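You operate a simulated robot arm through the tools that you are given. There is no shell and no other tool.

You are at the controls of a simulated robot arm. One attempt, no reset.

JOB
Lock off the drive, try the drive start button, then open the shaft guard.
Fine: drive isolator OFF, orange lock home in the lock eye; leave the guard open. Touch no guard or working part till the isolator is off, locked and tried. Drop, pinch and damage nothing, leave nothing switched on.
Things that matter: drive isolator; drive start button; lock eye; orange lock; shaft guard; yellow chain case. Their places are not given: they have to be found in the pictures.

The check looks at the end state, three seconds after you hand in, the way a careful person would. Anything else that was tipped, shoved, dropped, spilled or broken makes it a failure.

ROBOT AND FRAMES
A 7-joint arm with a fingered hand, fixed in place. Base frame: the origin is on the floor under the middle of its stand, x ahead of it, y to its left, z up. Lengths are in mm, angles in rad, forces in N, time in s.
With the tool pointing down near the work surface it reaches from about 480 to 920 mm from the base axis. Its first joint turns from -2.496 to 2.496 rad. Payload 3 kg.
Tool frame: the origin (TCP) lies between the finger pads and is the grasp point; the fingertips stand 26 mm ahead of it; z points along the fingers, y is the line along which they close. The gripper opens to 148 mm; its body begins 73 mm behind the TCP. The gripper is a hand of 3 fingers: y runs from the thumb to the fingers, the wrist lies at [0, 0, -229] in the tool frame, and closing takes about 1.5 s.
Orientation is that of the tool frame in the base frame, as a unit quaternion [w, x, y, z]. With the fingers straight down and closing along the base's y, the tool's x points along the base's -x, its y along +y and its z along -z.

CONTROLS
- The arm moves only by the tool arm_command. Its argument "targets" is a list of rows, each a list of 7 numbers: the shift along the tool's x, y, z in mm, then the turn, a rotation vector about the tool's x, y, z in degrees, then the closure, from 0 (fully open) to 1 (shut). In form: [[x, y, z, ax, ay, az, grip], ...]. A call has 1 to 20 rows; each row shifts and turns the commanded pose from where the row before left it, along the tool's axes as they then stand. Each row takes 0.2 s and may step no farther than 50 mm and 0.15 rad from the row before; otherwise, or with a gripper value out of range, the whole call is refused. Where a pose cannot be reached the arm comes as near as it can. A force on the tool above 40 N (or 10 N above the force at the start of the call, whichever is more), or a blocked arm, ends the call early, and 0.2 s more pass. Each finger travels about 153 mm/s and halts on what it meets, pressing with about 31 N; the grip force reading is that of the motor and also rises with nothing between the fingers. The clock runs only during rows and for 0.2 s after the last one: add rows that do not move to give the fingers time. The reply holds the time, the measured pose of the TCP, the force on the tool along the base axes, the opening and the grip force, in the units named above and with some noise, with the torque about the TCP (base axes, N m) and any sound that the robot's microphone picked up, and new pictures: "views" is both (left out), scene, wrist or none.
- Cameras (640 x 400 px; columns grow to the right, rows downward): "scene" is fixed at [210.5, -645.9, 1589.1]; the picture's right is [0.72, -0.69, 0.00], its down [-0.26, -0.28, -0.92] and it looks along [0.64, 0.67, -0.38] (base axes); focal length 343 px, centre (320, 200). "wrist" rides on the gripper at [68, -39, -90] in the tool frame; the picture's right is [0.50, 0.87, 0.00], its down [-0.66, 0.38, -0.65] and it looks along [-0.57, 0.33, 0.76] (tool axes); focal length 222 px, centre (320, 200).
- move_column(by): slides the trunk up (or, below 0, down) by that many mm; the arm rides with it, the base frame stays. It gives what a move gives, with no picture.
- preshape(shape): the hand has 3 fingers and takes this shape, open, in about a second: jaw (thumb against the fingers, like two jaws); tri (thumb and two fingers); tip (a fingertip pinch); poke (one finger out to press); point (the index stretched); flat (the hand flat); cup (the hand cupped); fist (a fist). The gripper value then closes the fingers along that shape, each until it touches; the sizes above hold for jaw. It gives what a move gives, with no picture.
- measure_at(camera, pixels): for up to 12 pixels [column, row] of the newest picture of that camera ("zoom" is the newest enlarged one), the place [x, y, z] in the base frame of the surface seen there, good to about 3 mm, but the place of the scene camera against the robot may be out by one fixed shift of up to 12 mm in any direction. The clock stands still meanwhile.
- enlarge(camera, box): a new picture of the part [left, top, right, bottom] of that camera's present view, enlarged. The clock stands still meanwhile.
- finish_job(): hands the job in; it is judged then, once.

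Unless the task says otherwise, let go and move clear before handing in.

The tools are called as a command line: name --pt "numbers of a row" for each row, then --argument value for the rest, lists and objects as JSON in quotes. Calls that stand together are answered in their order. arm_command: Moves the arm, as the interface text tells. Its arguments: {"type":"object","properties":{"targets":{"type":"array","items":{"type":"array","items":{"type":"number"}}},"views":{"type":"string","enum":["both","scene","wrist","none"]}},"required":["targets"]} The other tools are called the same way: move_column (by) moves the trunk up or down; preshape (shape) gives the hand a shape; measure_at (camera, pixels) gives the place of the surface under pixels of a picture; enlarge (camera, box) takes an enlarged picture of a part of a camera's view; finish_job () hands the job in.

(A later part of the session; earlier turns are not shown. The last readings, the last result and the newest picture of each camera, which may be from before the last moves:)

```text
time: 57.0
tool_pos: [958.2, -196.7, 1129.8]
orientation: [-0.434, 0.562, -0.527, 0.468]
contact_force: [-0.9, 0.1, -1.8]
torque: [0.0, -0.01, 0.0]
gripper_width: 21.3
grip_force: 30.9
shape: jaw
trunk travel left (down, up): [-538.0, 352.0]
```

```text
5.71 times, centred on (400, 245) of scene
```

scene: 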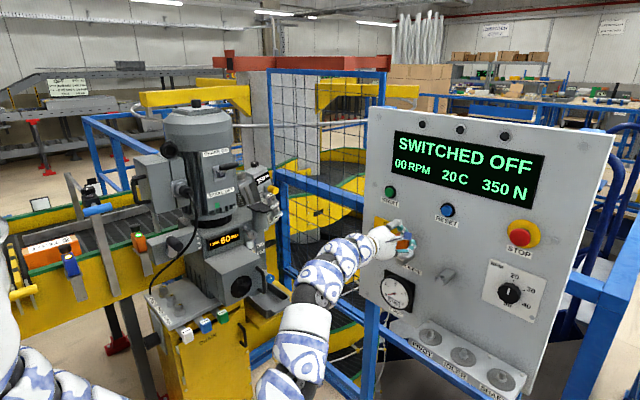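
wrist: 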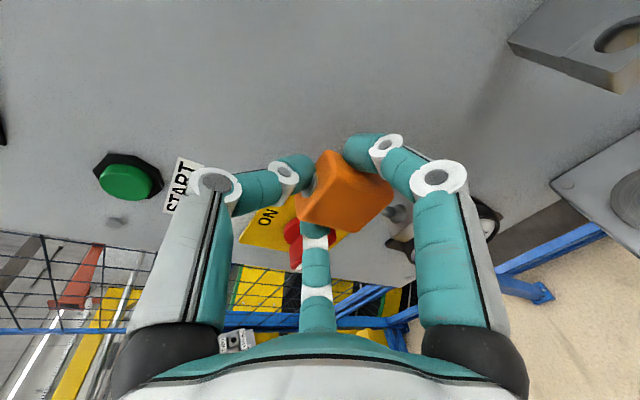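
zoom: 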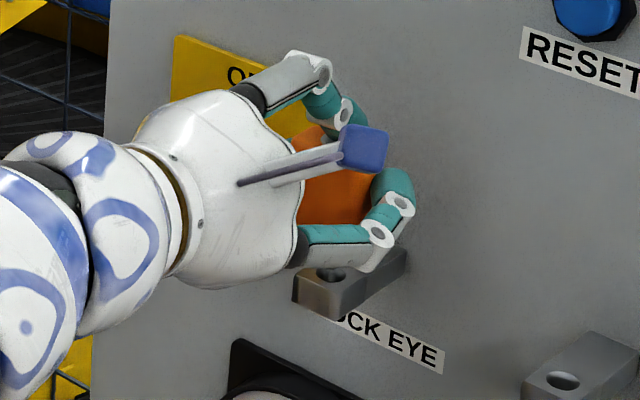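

The pin tip is right at the hole (wrist zoom: tip (275,240), hole (312,250)), and the hole shifts toward the tip as I lower. I'll lower 8 mm more with a tiny -0.8 mm y trim.

arm_command --pt "0.3 3.9 0.75 0 0 0 0.93" --pt "0 3.9 0.75 0 0 0 0.93" --pt "0 0 0 0 0 0 0.93" --views "both"

enlarge --camera "wrist" --box '[360, 170, 440, 240]'

```text
time: 57.8
tool_pos: [958.0, -198.0, 1123.0]
orientation: [-0.433, 0.563, -0.527, 0.467]
contact_force: [-0.3, 0.1, -0.3]
torque: [0.02, 0.0, 0.02]
gripper_width: 21.3
grip_force: 30.6
shape: jaw
trunk travel left (down, up): [-538.0, 352.0]
```

scene: 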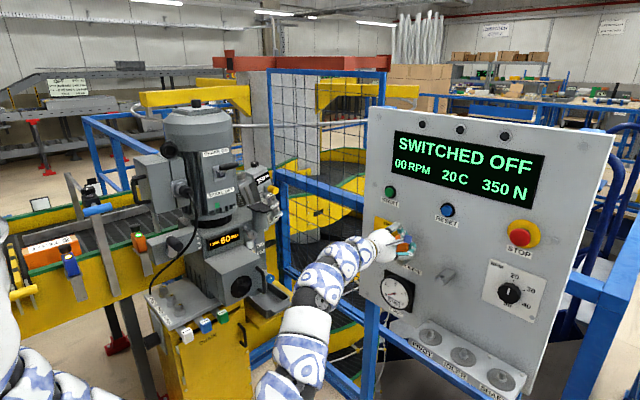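
wrist: 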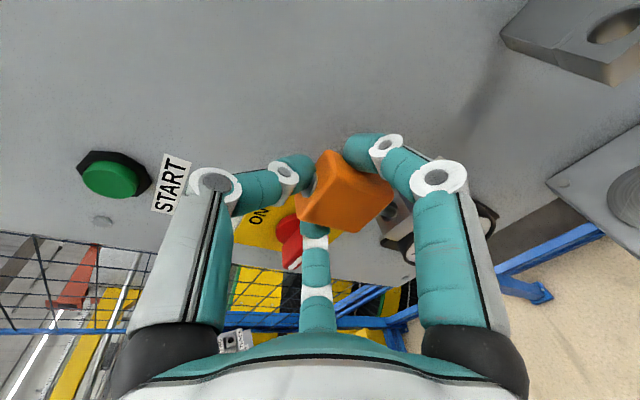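

```text
5.71 times, centred on (400, 205) of wrist
```

zoom: 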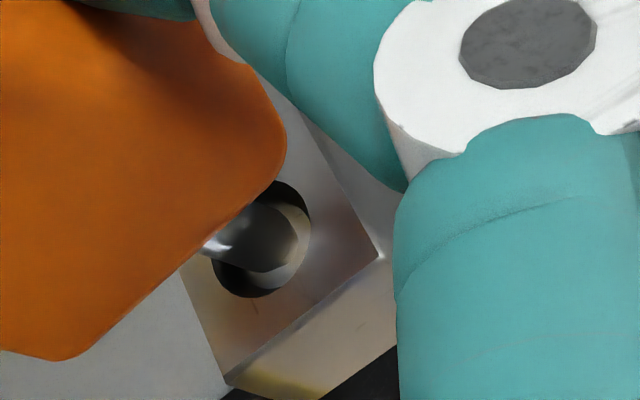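

The tip is now inside the outline of the hole (tip (280,240), hole centre (262,238)). I'll continue lowering in small steps watching force.

arm_command --pt "-0.2 2.9 0.57 0 0 0 0.93" --pt "-0.2 2.9 0.57 0 0 0 0.93" --pt "0 0 0 0 0 0 0.93" --views "both"

enlarge --camera "wrist" --box '[360, 170, 440, 240]'

```text
time: 58.6
tool_pos: [958.8, -199.1, 1115.7]
orientation: [-0.433, 0.562, -0.528, 0.467]
contact_force: [-0.5, 0.1, -0.4]
torque: [0.04, 0.02, -0.01]
gripper_width: 20.9
grip_force: 31.1
shape: jaw
trunk travel left (down, up): [-538.0, 352.0]
```

scene: 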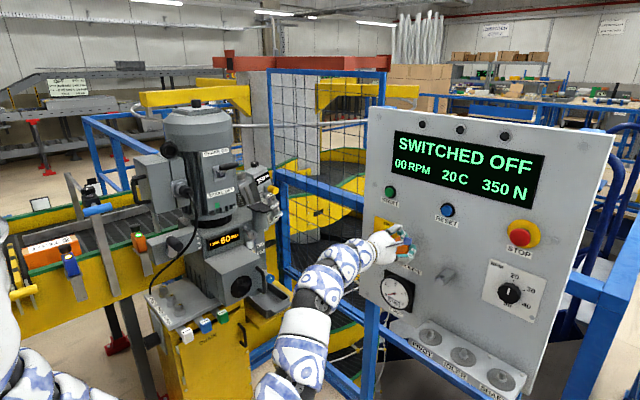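
wrist: 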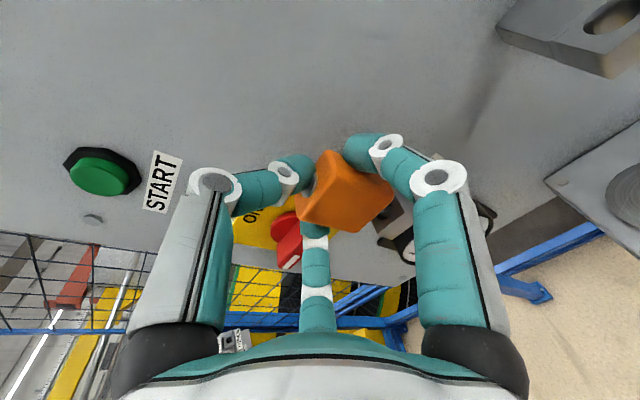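

```text
5.71 times, centred on (400, 205) of wrist
```

zoom: 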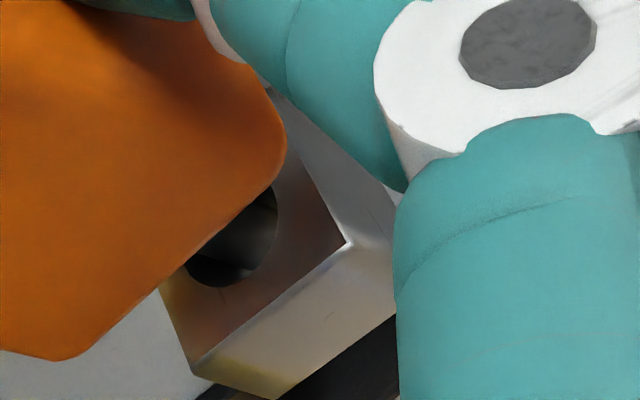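

No force, pin entering the hole. Lowering further.

arm_command --pt "-0.2 3 0.57 0 0 0 0.93" --pt "-0.2 3 0.57 0 0 0 0.93" --pt "0 0 0 0 0 0 0.93" --views "both"

enlarge --camera "wrist" --box '[340, 160, 440, 250]'

enlarge --camera "scene" --box '[370, 210, 430, 280]'

```text
time: 59.4
tool_pos: [959.3, -198.1, 1110.8]
orientation: [-0.434, 0.562, -0.527, 0.467]
contact_force: [0.4, -0.2, -1.9]
torque: [0.0, 0.0, -0.02]
gripper_width: 21.1
grip_force: 31.0
shape: jaw
trunk travel left (down, up): [-538.0, 352.0]
```

scene: 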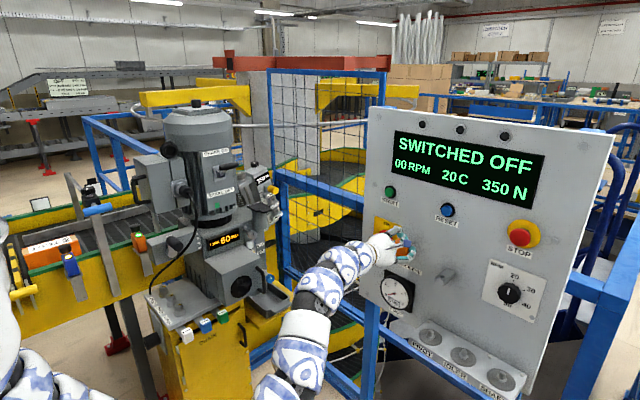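
wrist: 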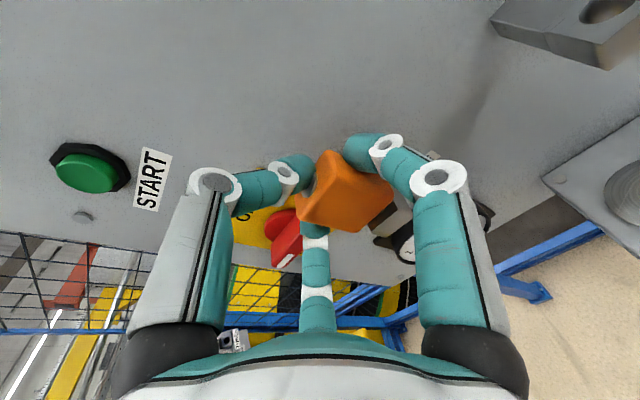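

```text
4.44 times, centred on (390, 205) of wrist
```

zoom: 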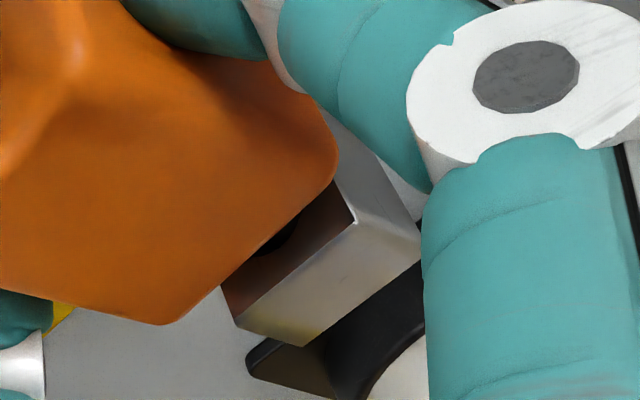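

```text
5.71 times, centred on (400, 245) of scene
```

zoom: 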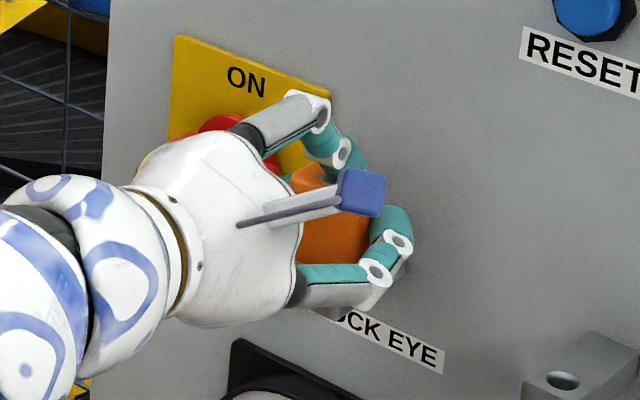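

arm_command --pt "-0.2 2.5 0.5 0 0 0 0.93" --pt "-0.2 2.5 0.5 0 0 0 0.93" --pt "0 0 0 0 0 0 0.93" --views "wrist"

enlarge --camera "wrist" --box '[340, 160, 440, 250]'

```text
time: 60.2
tool_pos: [958.6, -199.1, 1104.8]
orientation: [-0.433, 0.563, -0.527, 0.467]
contact_force: [1.3, 0.6, 0.8]
torque: [0.0, -0.01, 0.01]
gripper_width: 21.1
grip_force: 31.0
shape: jaw
trunk travel left (down, up): [-538.0, 352.0]
```

wrist: 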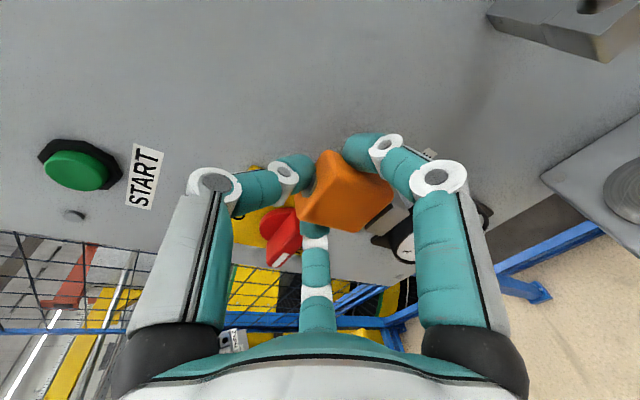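

```text
4.44 times, centred on (390, 205) of wrist
```

zoom: 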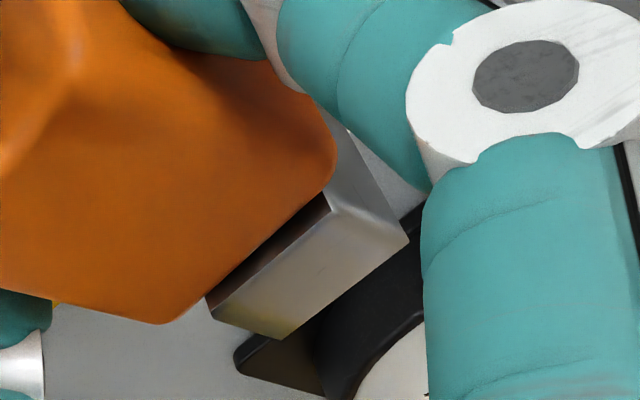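

A gap of a few mm remains between lock and bar; lowering gently until it seats.

arm_command --pt "-0.1 1.8 0.35 0 0 0 0.93" --pt "-0.1 1.5 0.3 0 0 0 0.93" --pt "0 0 0 0 0 0 0.93" --views "wrist"

enlarge --camera "wrist" --box '[340, 160, 440, 250]'

```text
time: 61.0
tool_pos: [957.1, -198.3, 1102.6]
orientation: [-0.434, 0.562, -0.527, 0.467]
contact_force: [5.1, -1.2, 9.0]
torque: [0.02, -0.23, -0.01]
gripper_width: 21.1
grip_force: 31.1
shape: jaw
trunk travel left (down, up): [-538.0, 352.0]
```

wrist: 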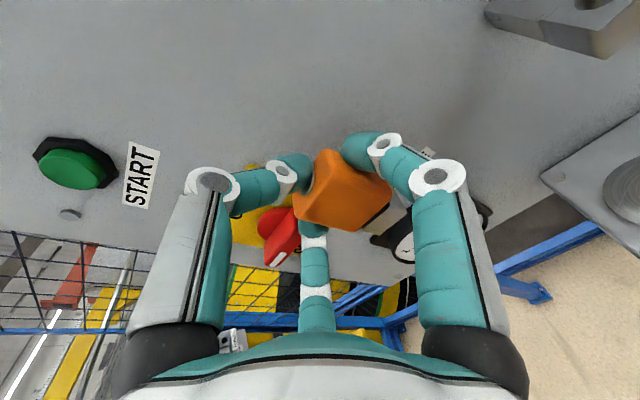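

```text
4.44 times, centred on (390, 205) of wrist
```

zoom: 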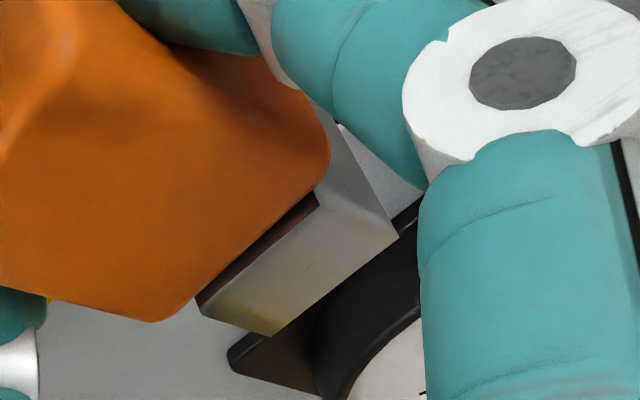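

A 9 N upward push shows the lock is bearing on the bar. I'll check the scene, then ease the fingers open slightly.

arm_command --pt "0 0 0 0 0 0 0.89" --pt "0 0 0 0 0 0 0.86" --pt "0 0 0 0 0 0 0.82" --pt "0 0 0 0 0 0 0.78" --pt "0 0 0 0 0 0 0.72" --pt "0 0 0 0 0 0 0.72" --views "both"

enlarge --camera "wrist" --box '[270, 120, 430, 260]'

enlarge --camera "scene" --box '[370, 210, 430, 280]'

```text
time: 62.4
tool_pos: [957.6, -197.1, 1101.8]
orientation: [-0.434, 0.562, -0.528, 0.467]
contact_force: [1.4, 0.4, 1.0]
torque: [0.05, -0.04, 0.02]
gripper_width: 41.6
grip_force: 0.1
shape: jaw
trunk travel left (down, up): [-538.0, 352.0]
```

scene: 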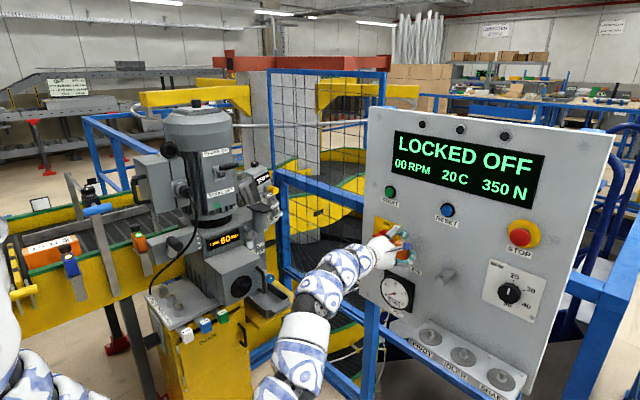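
wrist: 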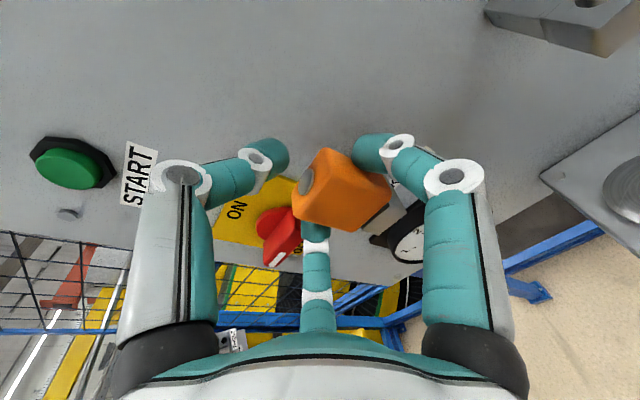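

```text
2.86 times, centred on (350, 190) of wrist
```

zoom: 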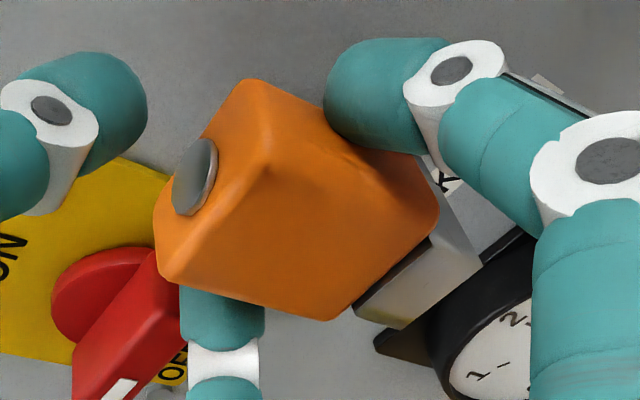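

```text
5.71 times, centred on (400, 245) of scene
```

zoom: 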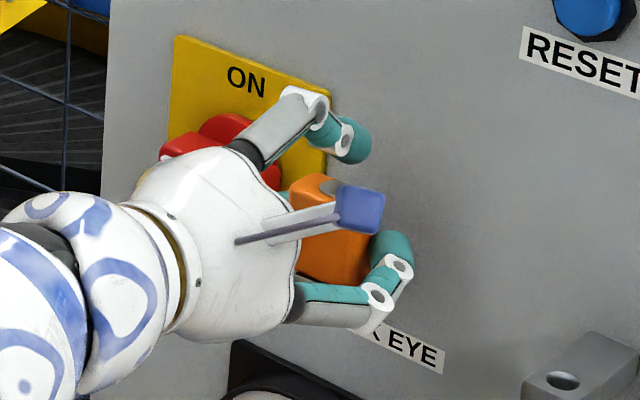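

The display now reads LOCKED OFF. I'll open only to 0.6 (keeping clear of the isolator handle) and draw straight back, then inspect the lock.

arm_command --pt "0 0 0 0 0 0 0.66" --pt "0 0 0 0 0 0 0.6" --pt "0 0 0 0 0 0 0.6" --pt "0 0 -10 0 0 0 0.6" --pt "0 0 -15 0 0 0 0.6" --pt "0 0 -20 0 0 0 0.6" --pt "0 0 -25 0 0 0 0.6" --pt "0 0 0 0 0 0 0.6" --views "both"

enlarge --camera "wrist" --box '[250, 100, 450, 260]'

enlarge --camera "scene" --box '[370, 210, 430, 280]'

```text
time: 64.2
tool_pos: [890.3, -198.4, 1114.5]
orientation: [-0.434, 0.563, -0.527, 0.467]
contact_force: [-0.3, -0.1, 1.4]
torque: [0.01, -0.01, 0.01]
gripper_width: 58.7
grip_force: 0.1
shape: jaw
trunk travel left (down, up): [-538.0, 352.0]
```

scene: 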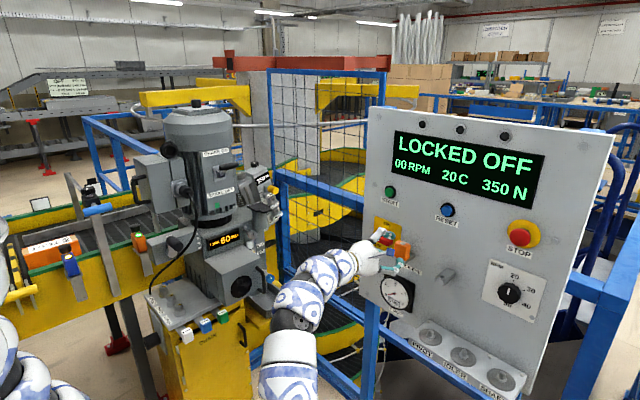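
wrist: 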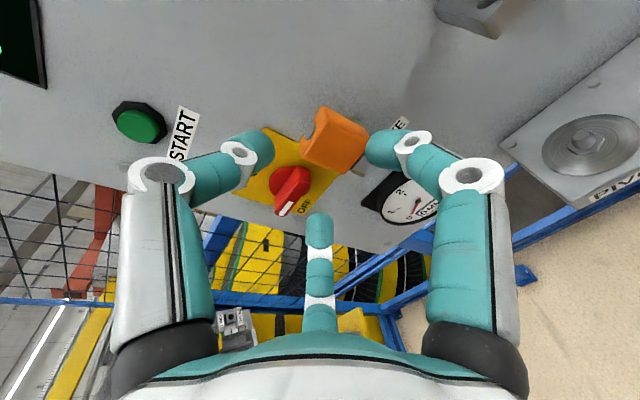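

```text
2.50 times, centred on (350, 180) of wrist
```

zoom: 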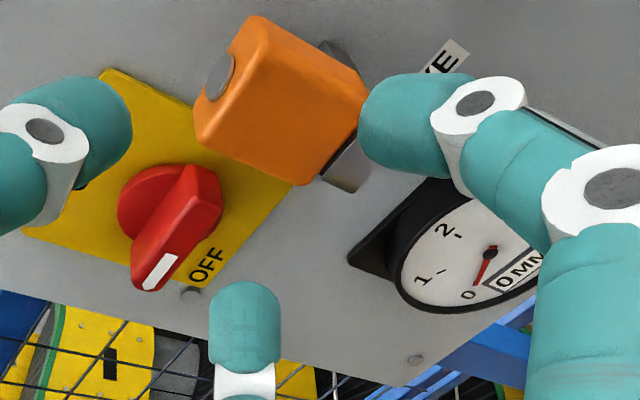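

```text
5.71 times, centred on (400, 245) of scene
```

zoom: 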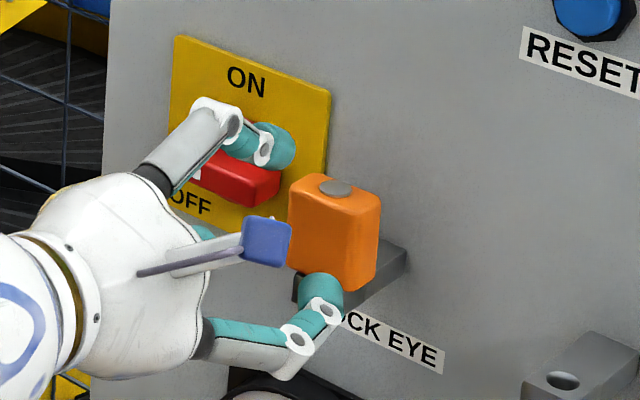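

The lock stands home in the eye and the isolator is OFF. I'll back off further, square the hand, and form the "poke" shape for the START button.

arm_command --pt "0 0 -30 3.7 0 1.3 0.6" --pt "0 0 -25 3.7 0 1.3 0.6" --pt "0 0 -15 3.6 0 1.4 0.6" --pt "0 0 0 0 0 0 0.6" --views "none"

preshape --shape "poke"

arm_command --pt "0 0 0 0 0 0 0" --views "both"

enlarge --camera "scene" --box '[290, 180, 420, 300]'

```text
time: 65.2
tool_pos: [820.1, -199.6, 1123.3]
orientation: [0.501, -0.499, 0.499, -0.5]
contact_force: [0.1, 0.0, 0.4]
torque: [0.01, -0.02, 0.0]
gripper_width: 58.9
grip_force: 0.0
shape: jaw
trunk travel left (down, up): [-538.0, 352.0]
```

```text
time: 66.1
tool_pos: [818.7, -198.6, 1125.0]
orientation: [0.501, -0.5, 0.499, -0.5]
contact_force: [0.0, -0.6, -0.3]
torque: [0.01, 0.01, -0.01]
gripper_width: 0.0
grip_force: 0.0
shape: poke
trunk travel left (down, up): [-538.0, 352.0]
```

```text
time: 66.5
tool_pos: [821.1, -199.4, 1125.0]
orientation: [-0.501, 0.501, -0.499, 0.499]
contact_force: [0.2, -0.2, -0.1]
torque: [0.01, -0.01, 0.01]
gripper_width: 0.0
grip_force: 0.1
shape: poke
trunk travel left (down, up): [-538.0, 352.0]
```

scene: 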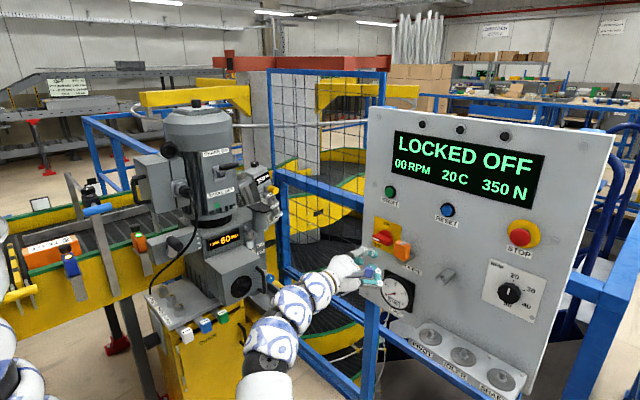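
wrist: 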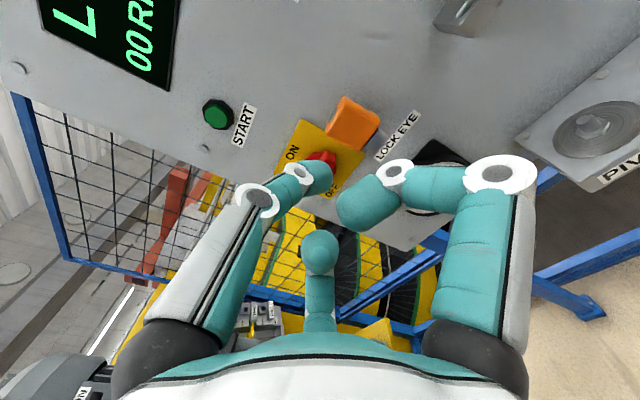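

```text
3.33 times, centred on (355, 240) of scene
```

zoom: 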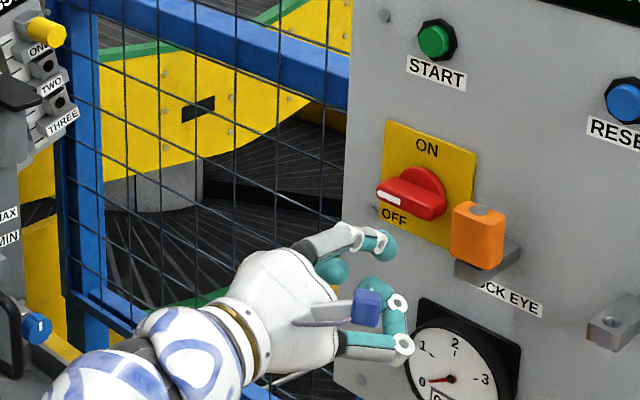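

In poke shape the thumb tip (scene zoom (385,245)) seems to stand foremost. I'll measure the finger tips and re-measure the START button.

measure_at --camera "scene" --pixels '[[374, 254], [377, 254], [377, 268], [380, 271], [358, 261], [372, 252], [391, 192], [389, 190], [393, 193], [381, 276]]'

measure_at --camera "wrist" --pixels '[[320, 178], [325, 172], [330, 185], [365, 205], [345, 210], [320, 245], [216, 113], [212, 108], [220, 118], [208, 118], [224, 108], [230, 112]]'

enlarge --camera "wrist" --box '[170, 70, 270, 150]'

```text
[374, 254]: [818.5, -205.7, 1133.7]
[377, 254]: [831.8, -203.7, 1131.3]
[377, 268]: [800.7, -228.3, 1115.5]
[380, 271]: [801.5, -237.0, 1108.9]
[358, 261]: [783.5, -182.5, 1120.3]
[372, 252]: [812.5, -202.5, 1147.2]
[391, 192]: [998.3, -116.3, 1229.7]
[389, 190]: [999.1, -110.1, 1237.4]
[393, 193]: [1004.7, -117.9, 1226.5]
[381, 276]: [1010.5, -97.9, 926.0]
```

```text
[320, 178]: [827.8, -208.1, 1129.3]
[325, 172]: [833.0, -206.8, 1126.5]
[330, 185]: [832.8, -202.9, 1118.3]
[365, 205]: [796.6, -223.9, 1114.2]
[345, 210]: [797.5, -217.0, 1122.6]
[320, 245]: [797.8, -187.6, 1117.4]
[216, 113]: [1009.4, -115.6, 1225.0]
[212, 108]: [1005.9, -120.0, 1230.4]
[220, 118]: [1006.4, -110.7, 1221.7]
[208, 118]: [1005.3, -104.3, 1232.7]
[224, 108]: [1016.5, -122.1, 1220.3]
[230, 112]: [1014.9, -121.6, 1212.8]
```

```text
5.00 times, centred on (220, 110) of wrist
```

zoom: 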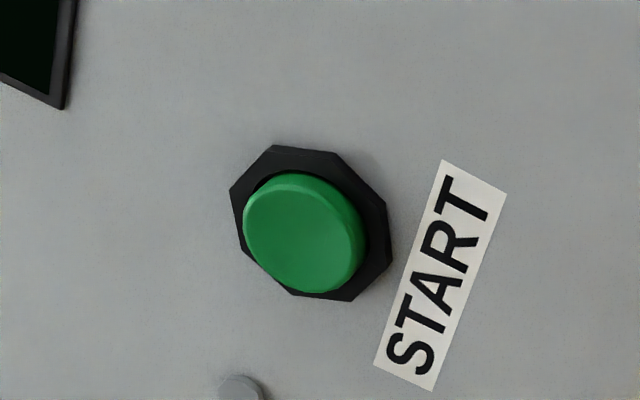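

measure_at --camera "zoom" --pixels '[[302, 235], [302, 235], [250, 220], [352, 250], [300, 180], [310, 285], [240, 190], [385, 235], [300, 155], [325, 290]]'

```text
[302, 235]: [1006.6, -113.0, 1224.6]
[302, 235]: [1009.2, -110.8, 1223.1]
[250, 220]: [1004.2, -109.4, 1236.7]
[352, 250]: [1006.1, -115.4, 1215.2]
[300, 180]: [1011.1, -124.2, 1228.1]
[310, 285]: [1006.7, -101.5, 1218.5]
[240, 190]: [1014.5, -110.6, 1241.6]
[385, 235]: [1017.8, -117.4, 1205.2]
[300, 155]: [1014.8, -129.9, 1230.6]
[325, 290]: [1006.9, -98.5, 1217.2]
```

START's cap centre is at about (1006.5,-112,1224.5) and the poking tip lies on the tool axis about 25 mm ahead of the TCP. I'll line up with it and approach to x≈960.

arm_command --pt "-22 -25 0 0 0 0 0" --pt "-22 -25 0 0 0 0 0" --pt "-22 -25 0 0 0 0 0" --pt "-22 -24 0 0 0 0 0" --pt "0 0 35 0 0 0 0" --pt "0 0 35 0 0 0 0" --pt "0 0 35 0 0 0 0" --pt "0 0 30 0 0 0 0" --pt "0 0 0 0 0 0 0" --views "both"

enlarge --camera "scene" --box '[350, 160, 430, 240]'

enlarge --camera "wrist" --box '[230, 100, 390, 230]'

```text
time: 68.5
tool_pos: [955.4, -110.0, 1224.3]
orientation: [0.502, -0.5, 0.499, -0.499]
contact_force: [-0.6, 0.7, 0.2]
torque: [-0.02, 0.03, -0.04]
gripper_width: 0.3
grip_force: 0.1
shape: poke
trunk travel left (down, up): [-538.0, 352.0]
```

scene: 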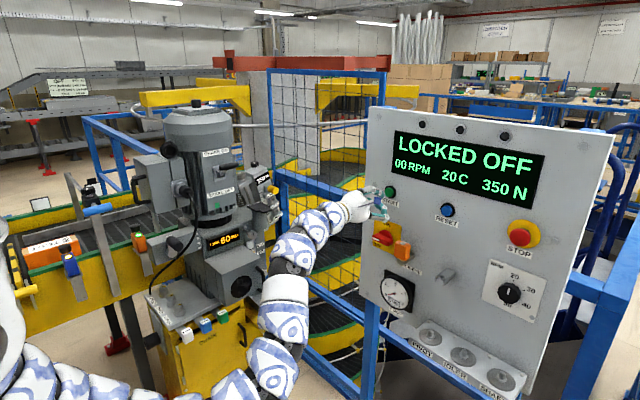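
wrist: 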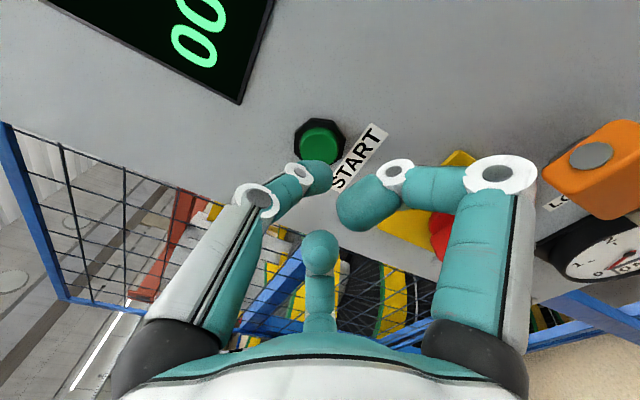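

```text
5.00 times, centred on (390, 200) of scene
```

zoom: 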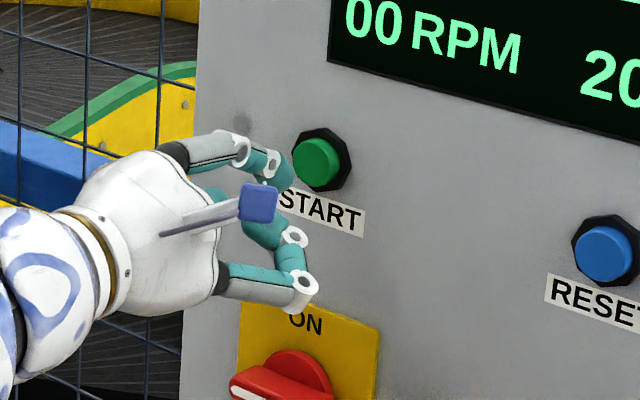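

```text
3.08 times, centred on (310, 165) of wrist
```

zoom: 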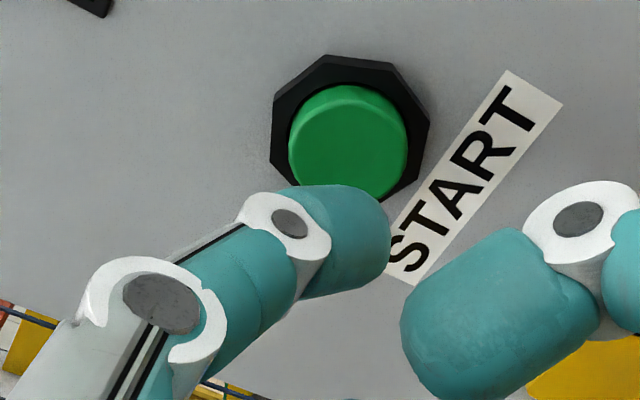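

The tip is in line and about 25 mm short of the button. I'll measure the tip against the cap, then press slowly.

measure_at --camera "zoom" --pixels '[[345, 240], [375, 240], [350, 200], [350, 145], [320, 250], [380, 225], [345, 100], [400, 150]]'

arm_command --pt "0 0 5 0 0 0 0" --pt "0 0 5 0 0 0 0" --pt "0 0 4 0 0 0 0" --pt "0 0 0 0 0 0 0" --views "both"

enlarge --camera "wrist" --box '[230, 100, 390, 230]'

enlarge --camera "scene" --box '[350, 160, 430, 240]'

```text
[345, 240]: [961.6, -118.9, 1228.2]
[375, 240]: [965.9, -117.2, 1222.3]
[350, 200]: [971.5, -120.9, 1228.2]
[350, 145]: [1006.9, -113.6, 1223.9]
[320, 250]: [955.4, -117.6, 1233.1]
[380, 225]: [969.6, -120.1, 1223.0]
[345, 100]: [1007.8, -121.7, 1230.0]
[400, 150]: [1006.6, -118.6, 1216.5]
```

```text
time: 69.5
tool_pos: [969.0, -110.0, 1223.4]
orientation: [0.502, -0.5, 0.499, -0.499]
contact_force: [0.2, -0.6, 0.0]
torque: [0.02, 0.0, -0.03]
gripper_width: 0.0
grip_force: 0.1
shape: poke
trunk travel left (down, up): [-538.0, 352.0]
```

scene: 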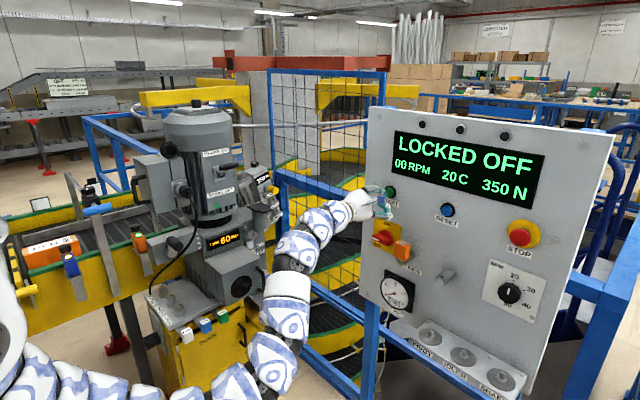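
wrist: 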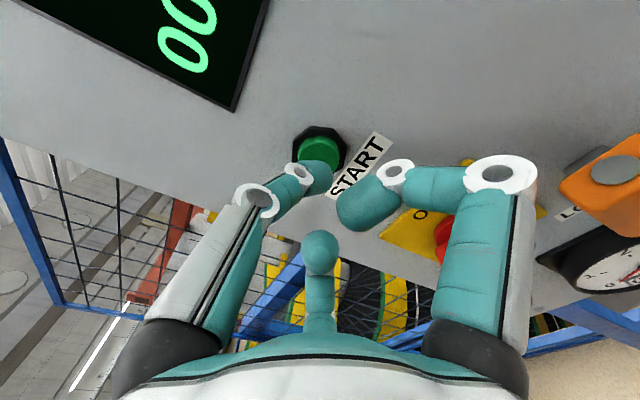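

```text
3.08 times, centred on (310, 165) of wrist
```

zoom: 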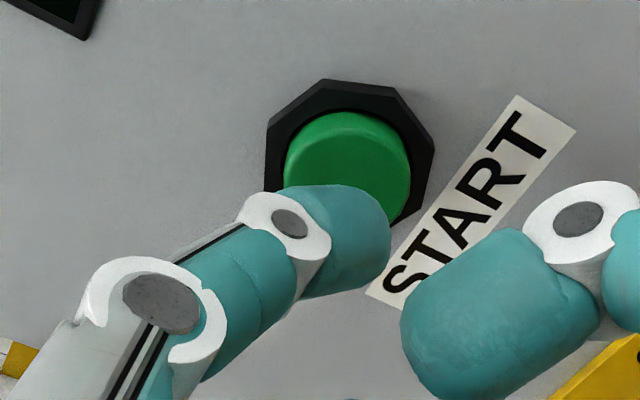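

```text
5.00 times, centred on (390, 200) of scene
```

zoom: 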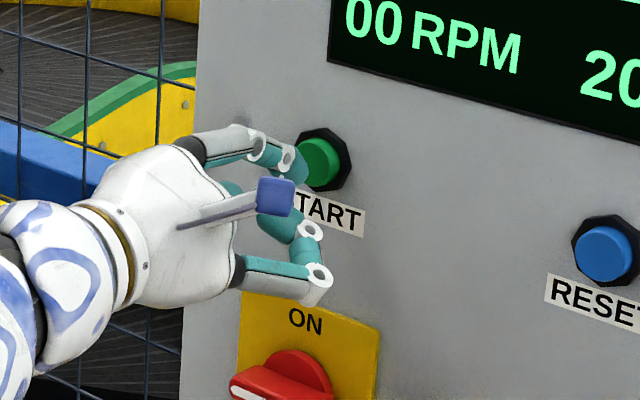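

arm_command --pt "0 0 4 0 0 0 0" --pt "0 0 4 0 0 0 0" --pt "0 0 3 0 0 0 0" --pt "0 0 0 0 0 0 0" --views "scene"

arm_command --pt "0 0 3 0 0 0 0" --pt "0 0 2 0 0 0 0" --pt "0 0 0 0 0 0 0" --views "both"

enlarge --camera "wrist" --box '[230, 100, 390, 230]'

```text
time: 70.5
tool_pos: [980.3, -109.4, 1224.4]
orientation: [0.502, -0.5, 0.499, -0.499]
contact_force: [-0.5, 0.3, 0.4]
torque: [0.04, -0.02, -0.02]
gripper_width: 0.2
grip_force: 0.1
shape: poke
trunk travel left (down, up): [-538.0, 352.0]
```

scene: 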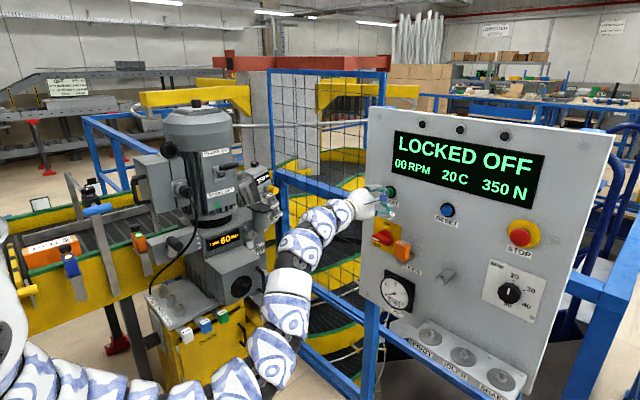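

```text
time: 71.3
tool_pos: [984.0, -109.5, 1223.8]
orientation: [0.502, -0.5, 0.499, -0.499]
contact_force: [-3.9, 0.6, 0.4]
torque: [-0.01, 0.0, 0.0]
gripper_width: 0.4
grip_force: 0.1
shape: poke
trunk travel left (down, up): [-538.0, 352.0]
heard: click
```

scene: 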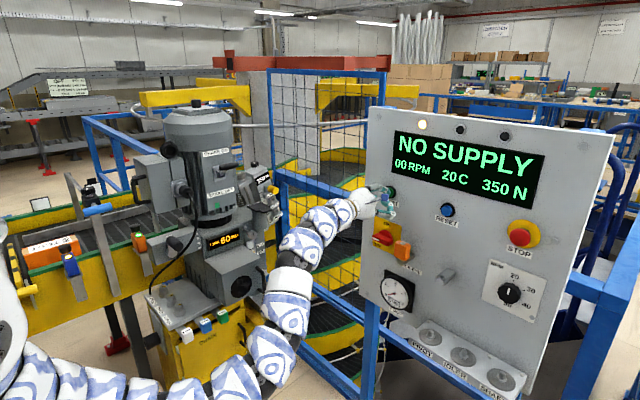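
wrist: 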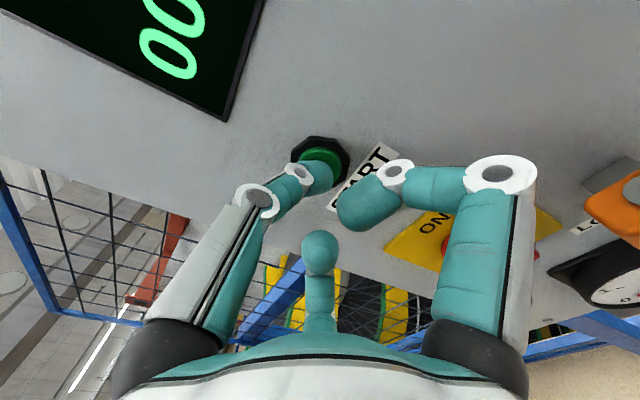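

```text
3.08 times, centred on (310, 165) of wrist
```

zoom: 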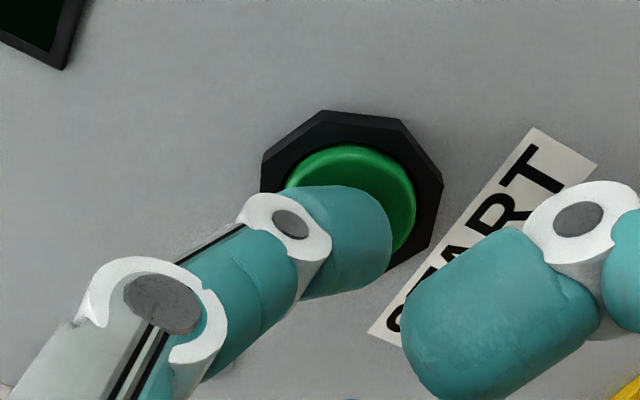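

A click was heard and the display reads NO SUPPLY — the drive does not start. I'll draw the finger back and see how the panel settles.

arm_command --pt "0 0 -10 0 0 0 0" --pt "0 0 -20 0 0 0 0" --pt "0 0 -40 0 0 0 0" --pt "0 0 -40 0 0 0 0" --pt "0 0 -40 0 0 0 0" --pt "0 0 0 0 0 0 0" --views "both"

enlarge --camera "scene" --box '[370, 100, 550, 290]'

```text
time: 72.7
tool_pos: [834.8, -110.8, 1223.4]
orientation: [0.502, -0.499, 0.499, -0.499]
contact_force: [0.3, -1.1, 0.1]
torque: [-0.02, -0.03, 0.02]
gripper_width: 0.1
grip_force: 0.0
shape: poke
trunk travel left (down, up): [-538.0, 352.0]
```

scene: 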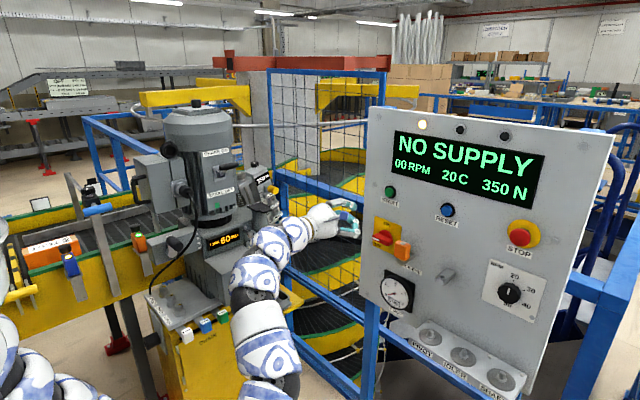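
wrist: 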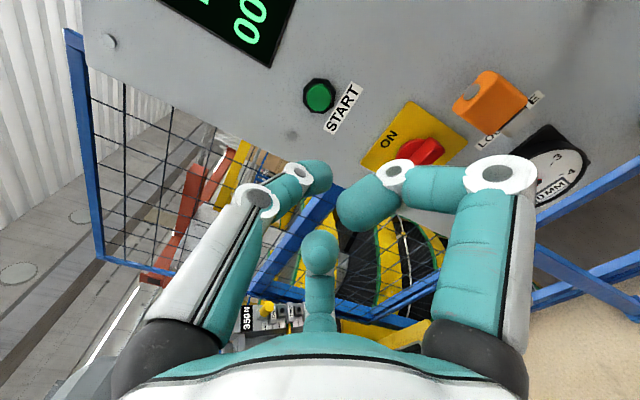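

```text
2.11 times, centred on (460, 195) of scene
```

zoom: 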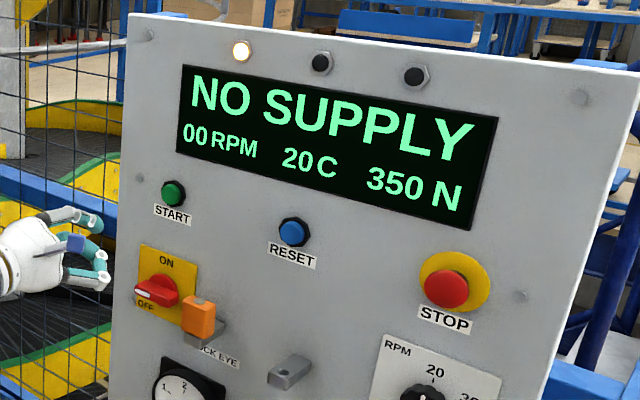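

START was tried under lock: NO SUPPLY, nothing runs. Now I'll step back, return the hand to jaw shape, and look at the shaft guard from closer with the wrist camera.

arm_command --pt "0 0 -45 0 0 0 0" --pt "0 0 -45 0 0 0 0" --pt "0 0 -30 0 0 0 0" --pt "0 0 0 0 0 0 0" --views "none"

preshape --shape "jaw"

arm_command --pt "0 0 0 0 0 0 0.5" --pt "0 0 0 0 0 0 0.5" --pt "0 0 0 0 0 0 0.5" --views "both"

enlarge --camera "scene" --box '[0, 200, 320, 400]'

```text
time: 73.7
tool_pos: [812.6, -111.3, 1222.8]
orientation: [0.501, -0.499, 0.5, -0.499]
contact_force: [-0.3, 0.3, 0.0]
torque: [0.02, 0.0, 0.0]
gripper_width: 0.0
grip_force: 0.1
shape: poke
out of reach, approached as far as the arm can: row 1, 2, 3
trunk travel left (down, up): [-538.0, 352.0]
```

```text
time: 74.6
tool_pos: [812.6, -110.7, 1222.3]
orientation: [0.502, -0.499, 0.499, -0.5]
contact_force: [-0.7, -0.1, 1.0]
torque: [0.01, -0.01, 0.04]
gripper_width: 147.6
grip_force: 0.0
shape: jaw
trunk travel left (down, up): [-538.0, 352.0]
```

```text
time: 75.4
tool_pos: [812.5, -111.6, 1222.6]
orientation: [0.502, -0.5, 0.499, -0.499]
contact_force: [-0.1, -0.1, -0.3]
torque: [0.03, 0.0, 0.03]
gripper_width: 74.4
grip_force: 0.0
shape: jaw
trunk travel left (down, up): [-538.0, 352.0]
```

scene: 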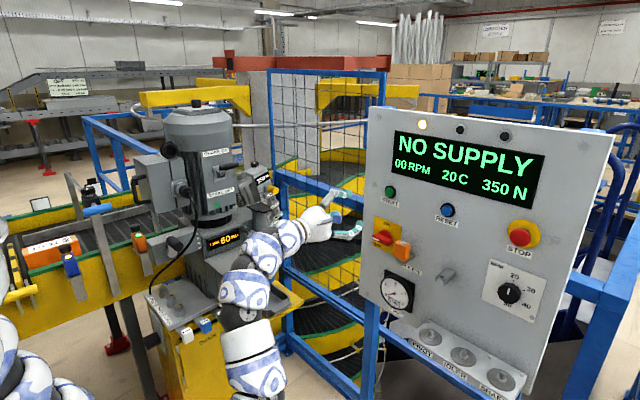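
wrist: 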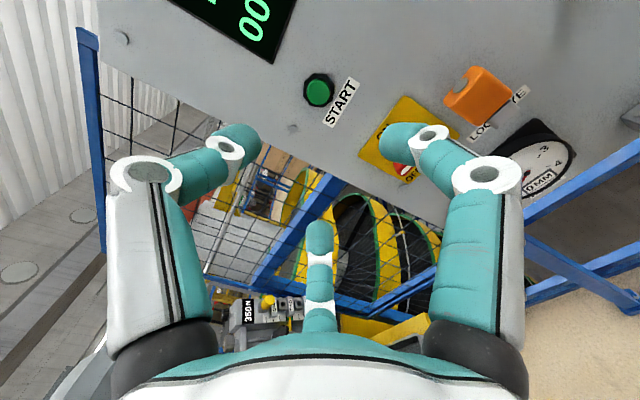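

```text
2.00 times, centred on (160, 300) of scene
```

zoom: 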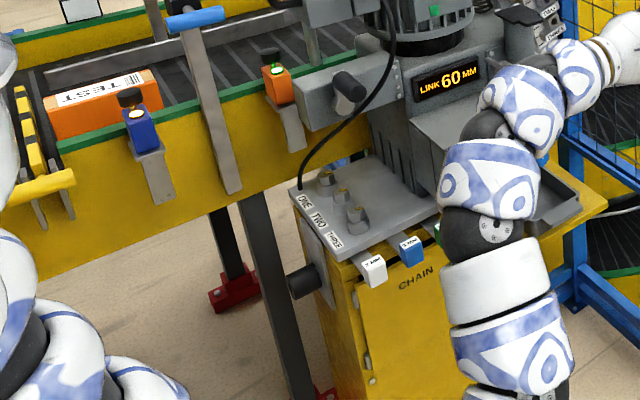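

measure_at --camera "scene" --pixels '[[295, 235], [262, 255], [245, 290], [245, 335], [255, 365], [260, 390], [70, 385], [30, 380], [10, 340], [5, 300], [318, 222], [30, 355]]'

```text
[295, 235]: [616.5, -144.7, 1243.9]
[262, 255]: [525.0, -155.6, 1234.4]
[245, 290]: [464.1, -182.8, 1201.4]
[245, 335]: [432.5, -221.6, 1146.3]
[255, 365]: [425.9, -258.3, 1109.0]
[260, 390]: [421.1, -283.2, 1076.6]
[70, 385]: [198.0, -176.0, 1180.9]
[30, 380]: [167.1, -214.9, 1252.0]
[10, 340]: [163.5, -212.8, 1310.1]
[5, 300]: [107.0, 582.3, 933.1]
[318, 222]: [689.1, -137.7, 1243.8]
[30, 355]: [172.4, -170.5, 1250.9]
```

measure_at --camera "scene" --pixels '[[195, 115], [170, 150], [230, 150], [215, 180], [262, 185], [275, 205], [225, 165], [222, 240], [205, 255], [180, 225], [258, 172], [268, 195]]'

measure_at --camera "scene" --pixels '[[186, 338], [206, 326], [170, 300], [180, 303], [195, 310], [155, 290], [200, 380], [240, 390], [290, 290], [300, 300], [215, 265], [212, 290]]'

```text
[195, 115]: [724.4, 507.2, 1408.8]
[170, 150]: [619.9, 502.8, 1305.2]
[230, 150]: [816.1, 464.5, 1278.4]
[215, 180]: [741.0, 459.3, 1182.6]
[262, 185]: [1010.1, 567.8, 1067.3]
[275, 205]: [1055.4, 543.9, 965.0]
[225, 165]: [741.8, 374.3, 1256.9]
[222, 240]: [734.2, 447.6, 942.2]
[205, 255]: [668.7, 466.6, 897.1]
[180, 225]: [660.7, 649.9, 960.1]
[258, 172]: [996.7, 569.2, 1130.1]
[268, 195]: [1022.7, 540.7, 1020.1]
```

```text
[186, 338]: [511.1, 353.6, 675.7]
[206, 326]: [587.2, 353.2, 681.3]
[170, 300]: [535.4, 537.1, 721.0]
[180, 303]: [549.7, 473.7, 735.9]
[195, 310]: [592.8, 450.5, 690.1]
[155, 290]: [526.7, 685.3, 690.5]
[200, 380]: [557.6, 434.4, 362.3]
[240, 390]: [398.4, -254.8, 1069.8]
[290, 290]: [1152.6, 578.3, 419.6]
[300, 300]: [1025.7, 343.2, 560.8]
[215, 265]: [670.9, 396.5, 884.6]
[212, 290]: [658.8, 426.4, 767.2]
```

The guard box sits at about x 660–830, y 325 (front), z 735–880, and the space in front of it is free. I'll lower the trunk 300 mm to reach that height comfortably.

move_column --by -150

move_column --by -150

arm_command --pt "0 0 0 0 0 0 0.5" --views "both"

```text
time: 77.1
tool_pos: [813.4, -111.8, 1072.4]
orientation: [0.502, -0.499, 0.499, -0.5]
contact_force: [0.0, 0.7, 0.4]
torque: [0.0, 0.01, 0.0]
gripper_width: 74.8
grip_force: 0.1
shape: jaw
trunk travel left (down, up): [-388.0, 502.0]
```

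```text
time: 78.9
tool_pos: [813.3, -109.6, 921.8]
orientation: [0.502, -0.499, 0.499, -0.499]
contact_force: [-0.5, 0.2, 0.2]
torque: [0.0, 0.02, 0.0]
gripper_width: 74.8
grip_force: 0.1
shape: jaw
trunk travel left (down, up): [-238.0, 652.0]
```

```text
time: 79.3
tool_pos: [812.6, -110.8, 922.8]
orientation: [0.502, -0.5, 0.498, -0.5]
contact_force: [0.8, 0.3, 0.0]
torque: [0.02, -0.02, 0.01]
gripper_width: 74.6
grip_force: 0.0
shape: jaw
trunk travel left (down, up): [-238.0, 652.0]
```

scene: 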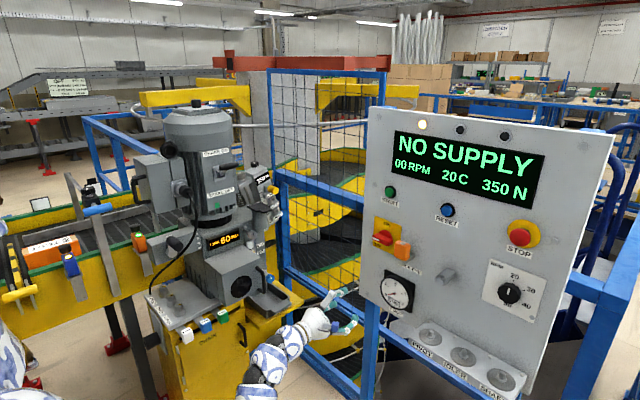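
wrist: 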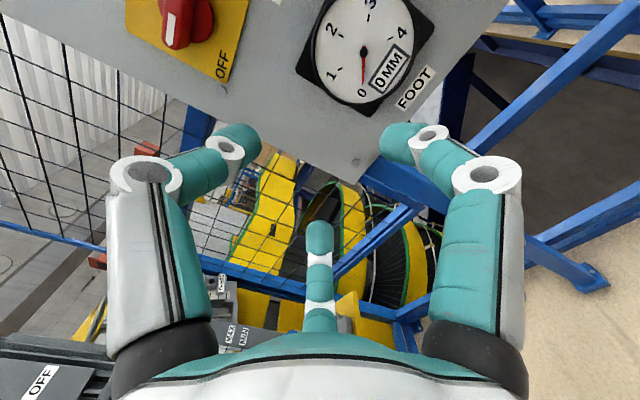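

The guard is unobstructed now. I'll zoom on it for hinge and handle details before swinging the hand round.

enlarge --camera "scene" --box '[198, 240, 268, 320]'

measure_at --camera "zoom" --pixels '[[190, 110], [270, 140], [355, 80], [235, 285], [450, 130], [480, 215], [465, 100], [445, 90], [465, 225], [300, 230], [215, 170], [240, 200]]'

```text
5.00 times, centred on (233, 280) of scene
```

zoom: 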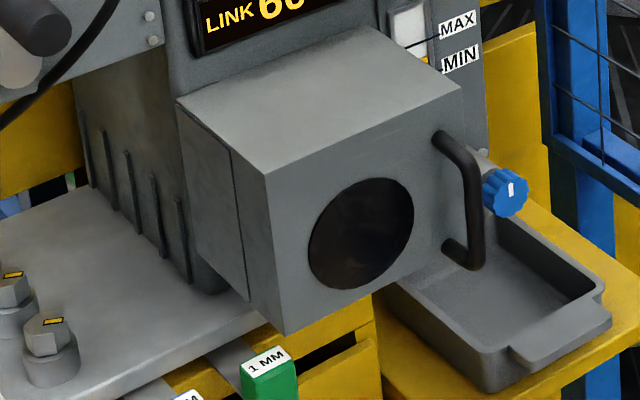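

```text
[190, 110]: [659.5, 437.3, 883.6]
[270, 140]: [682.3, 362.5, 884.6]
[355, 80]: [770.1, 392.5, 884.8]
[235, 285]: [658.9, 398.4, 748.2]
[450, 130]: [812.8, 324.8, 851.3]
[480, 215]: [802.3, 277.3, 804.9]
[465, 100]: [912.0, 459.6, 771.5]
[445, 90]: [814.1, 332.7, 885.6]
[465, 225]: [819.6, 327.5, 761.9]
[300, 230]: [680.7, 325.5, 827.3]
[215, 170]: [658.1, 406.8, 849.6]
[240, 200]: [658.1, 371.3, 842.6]
```

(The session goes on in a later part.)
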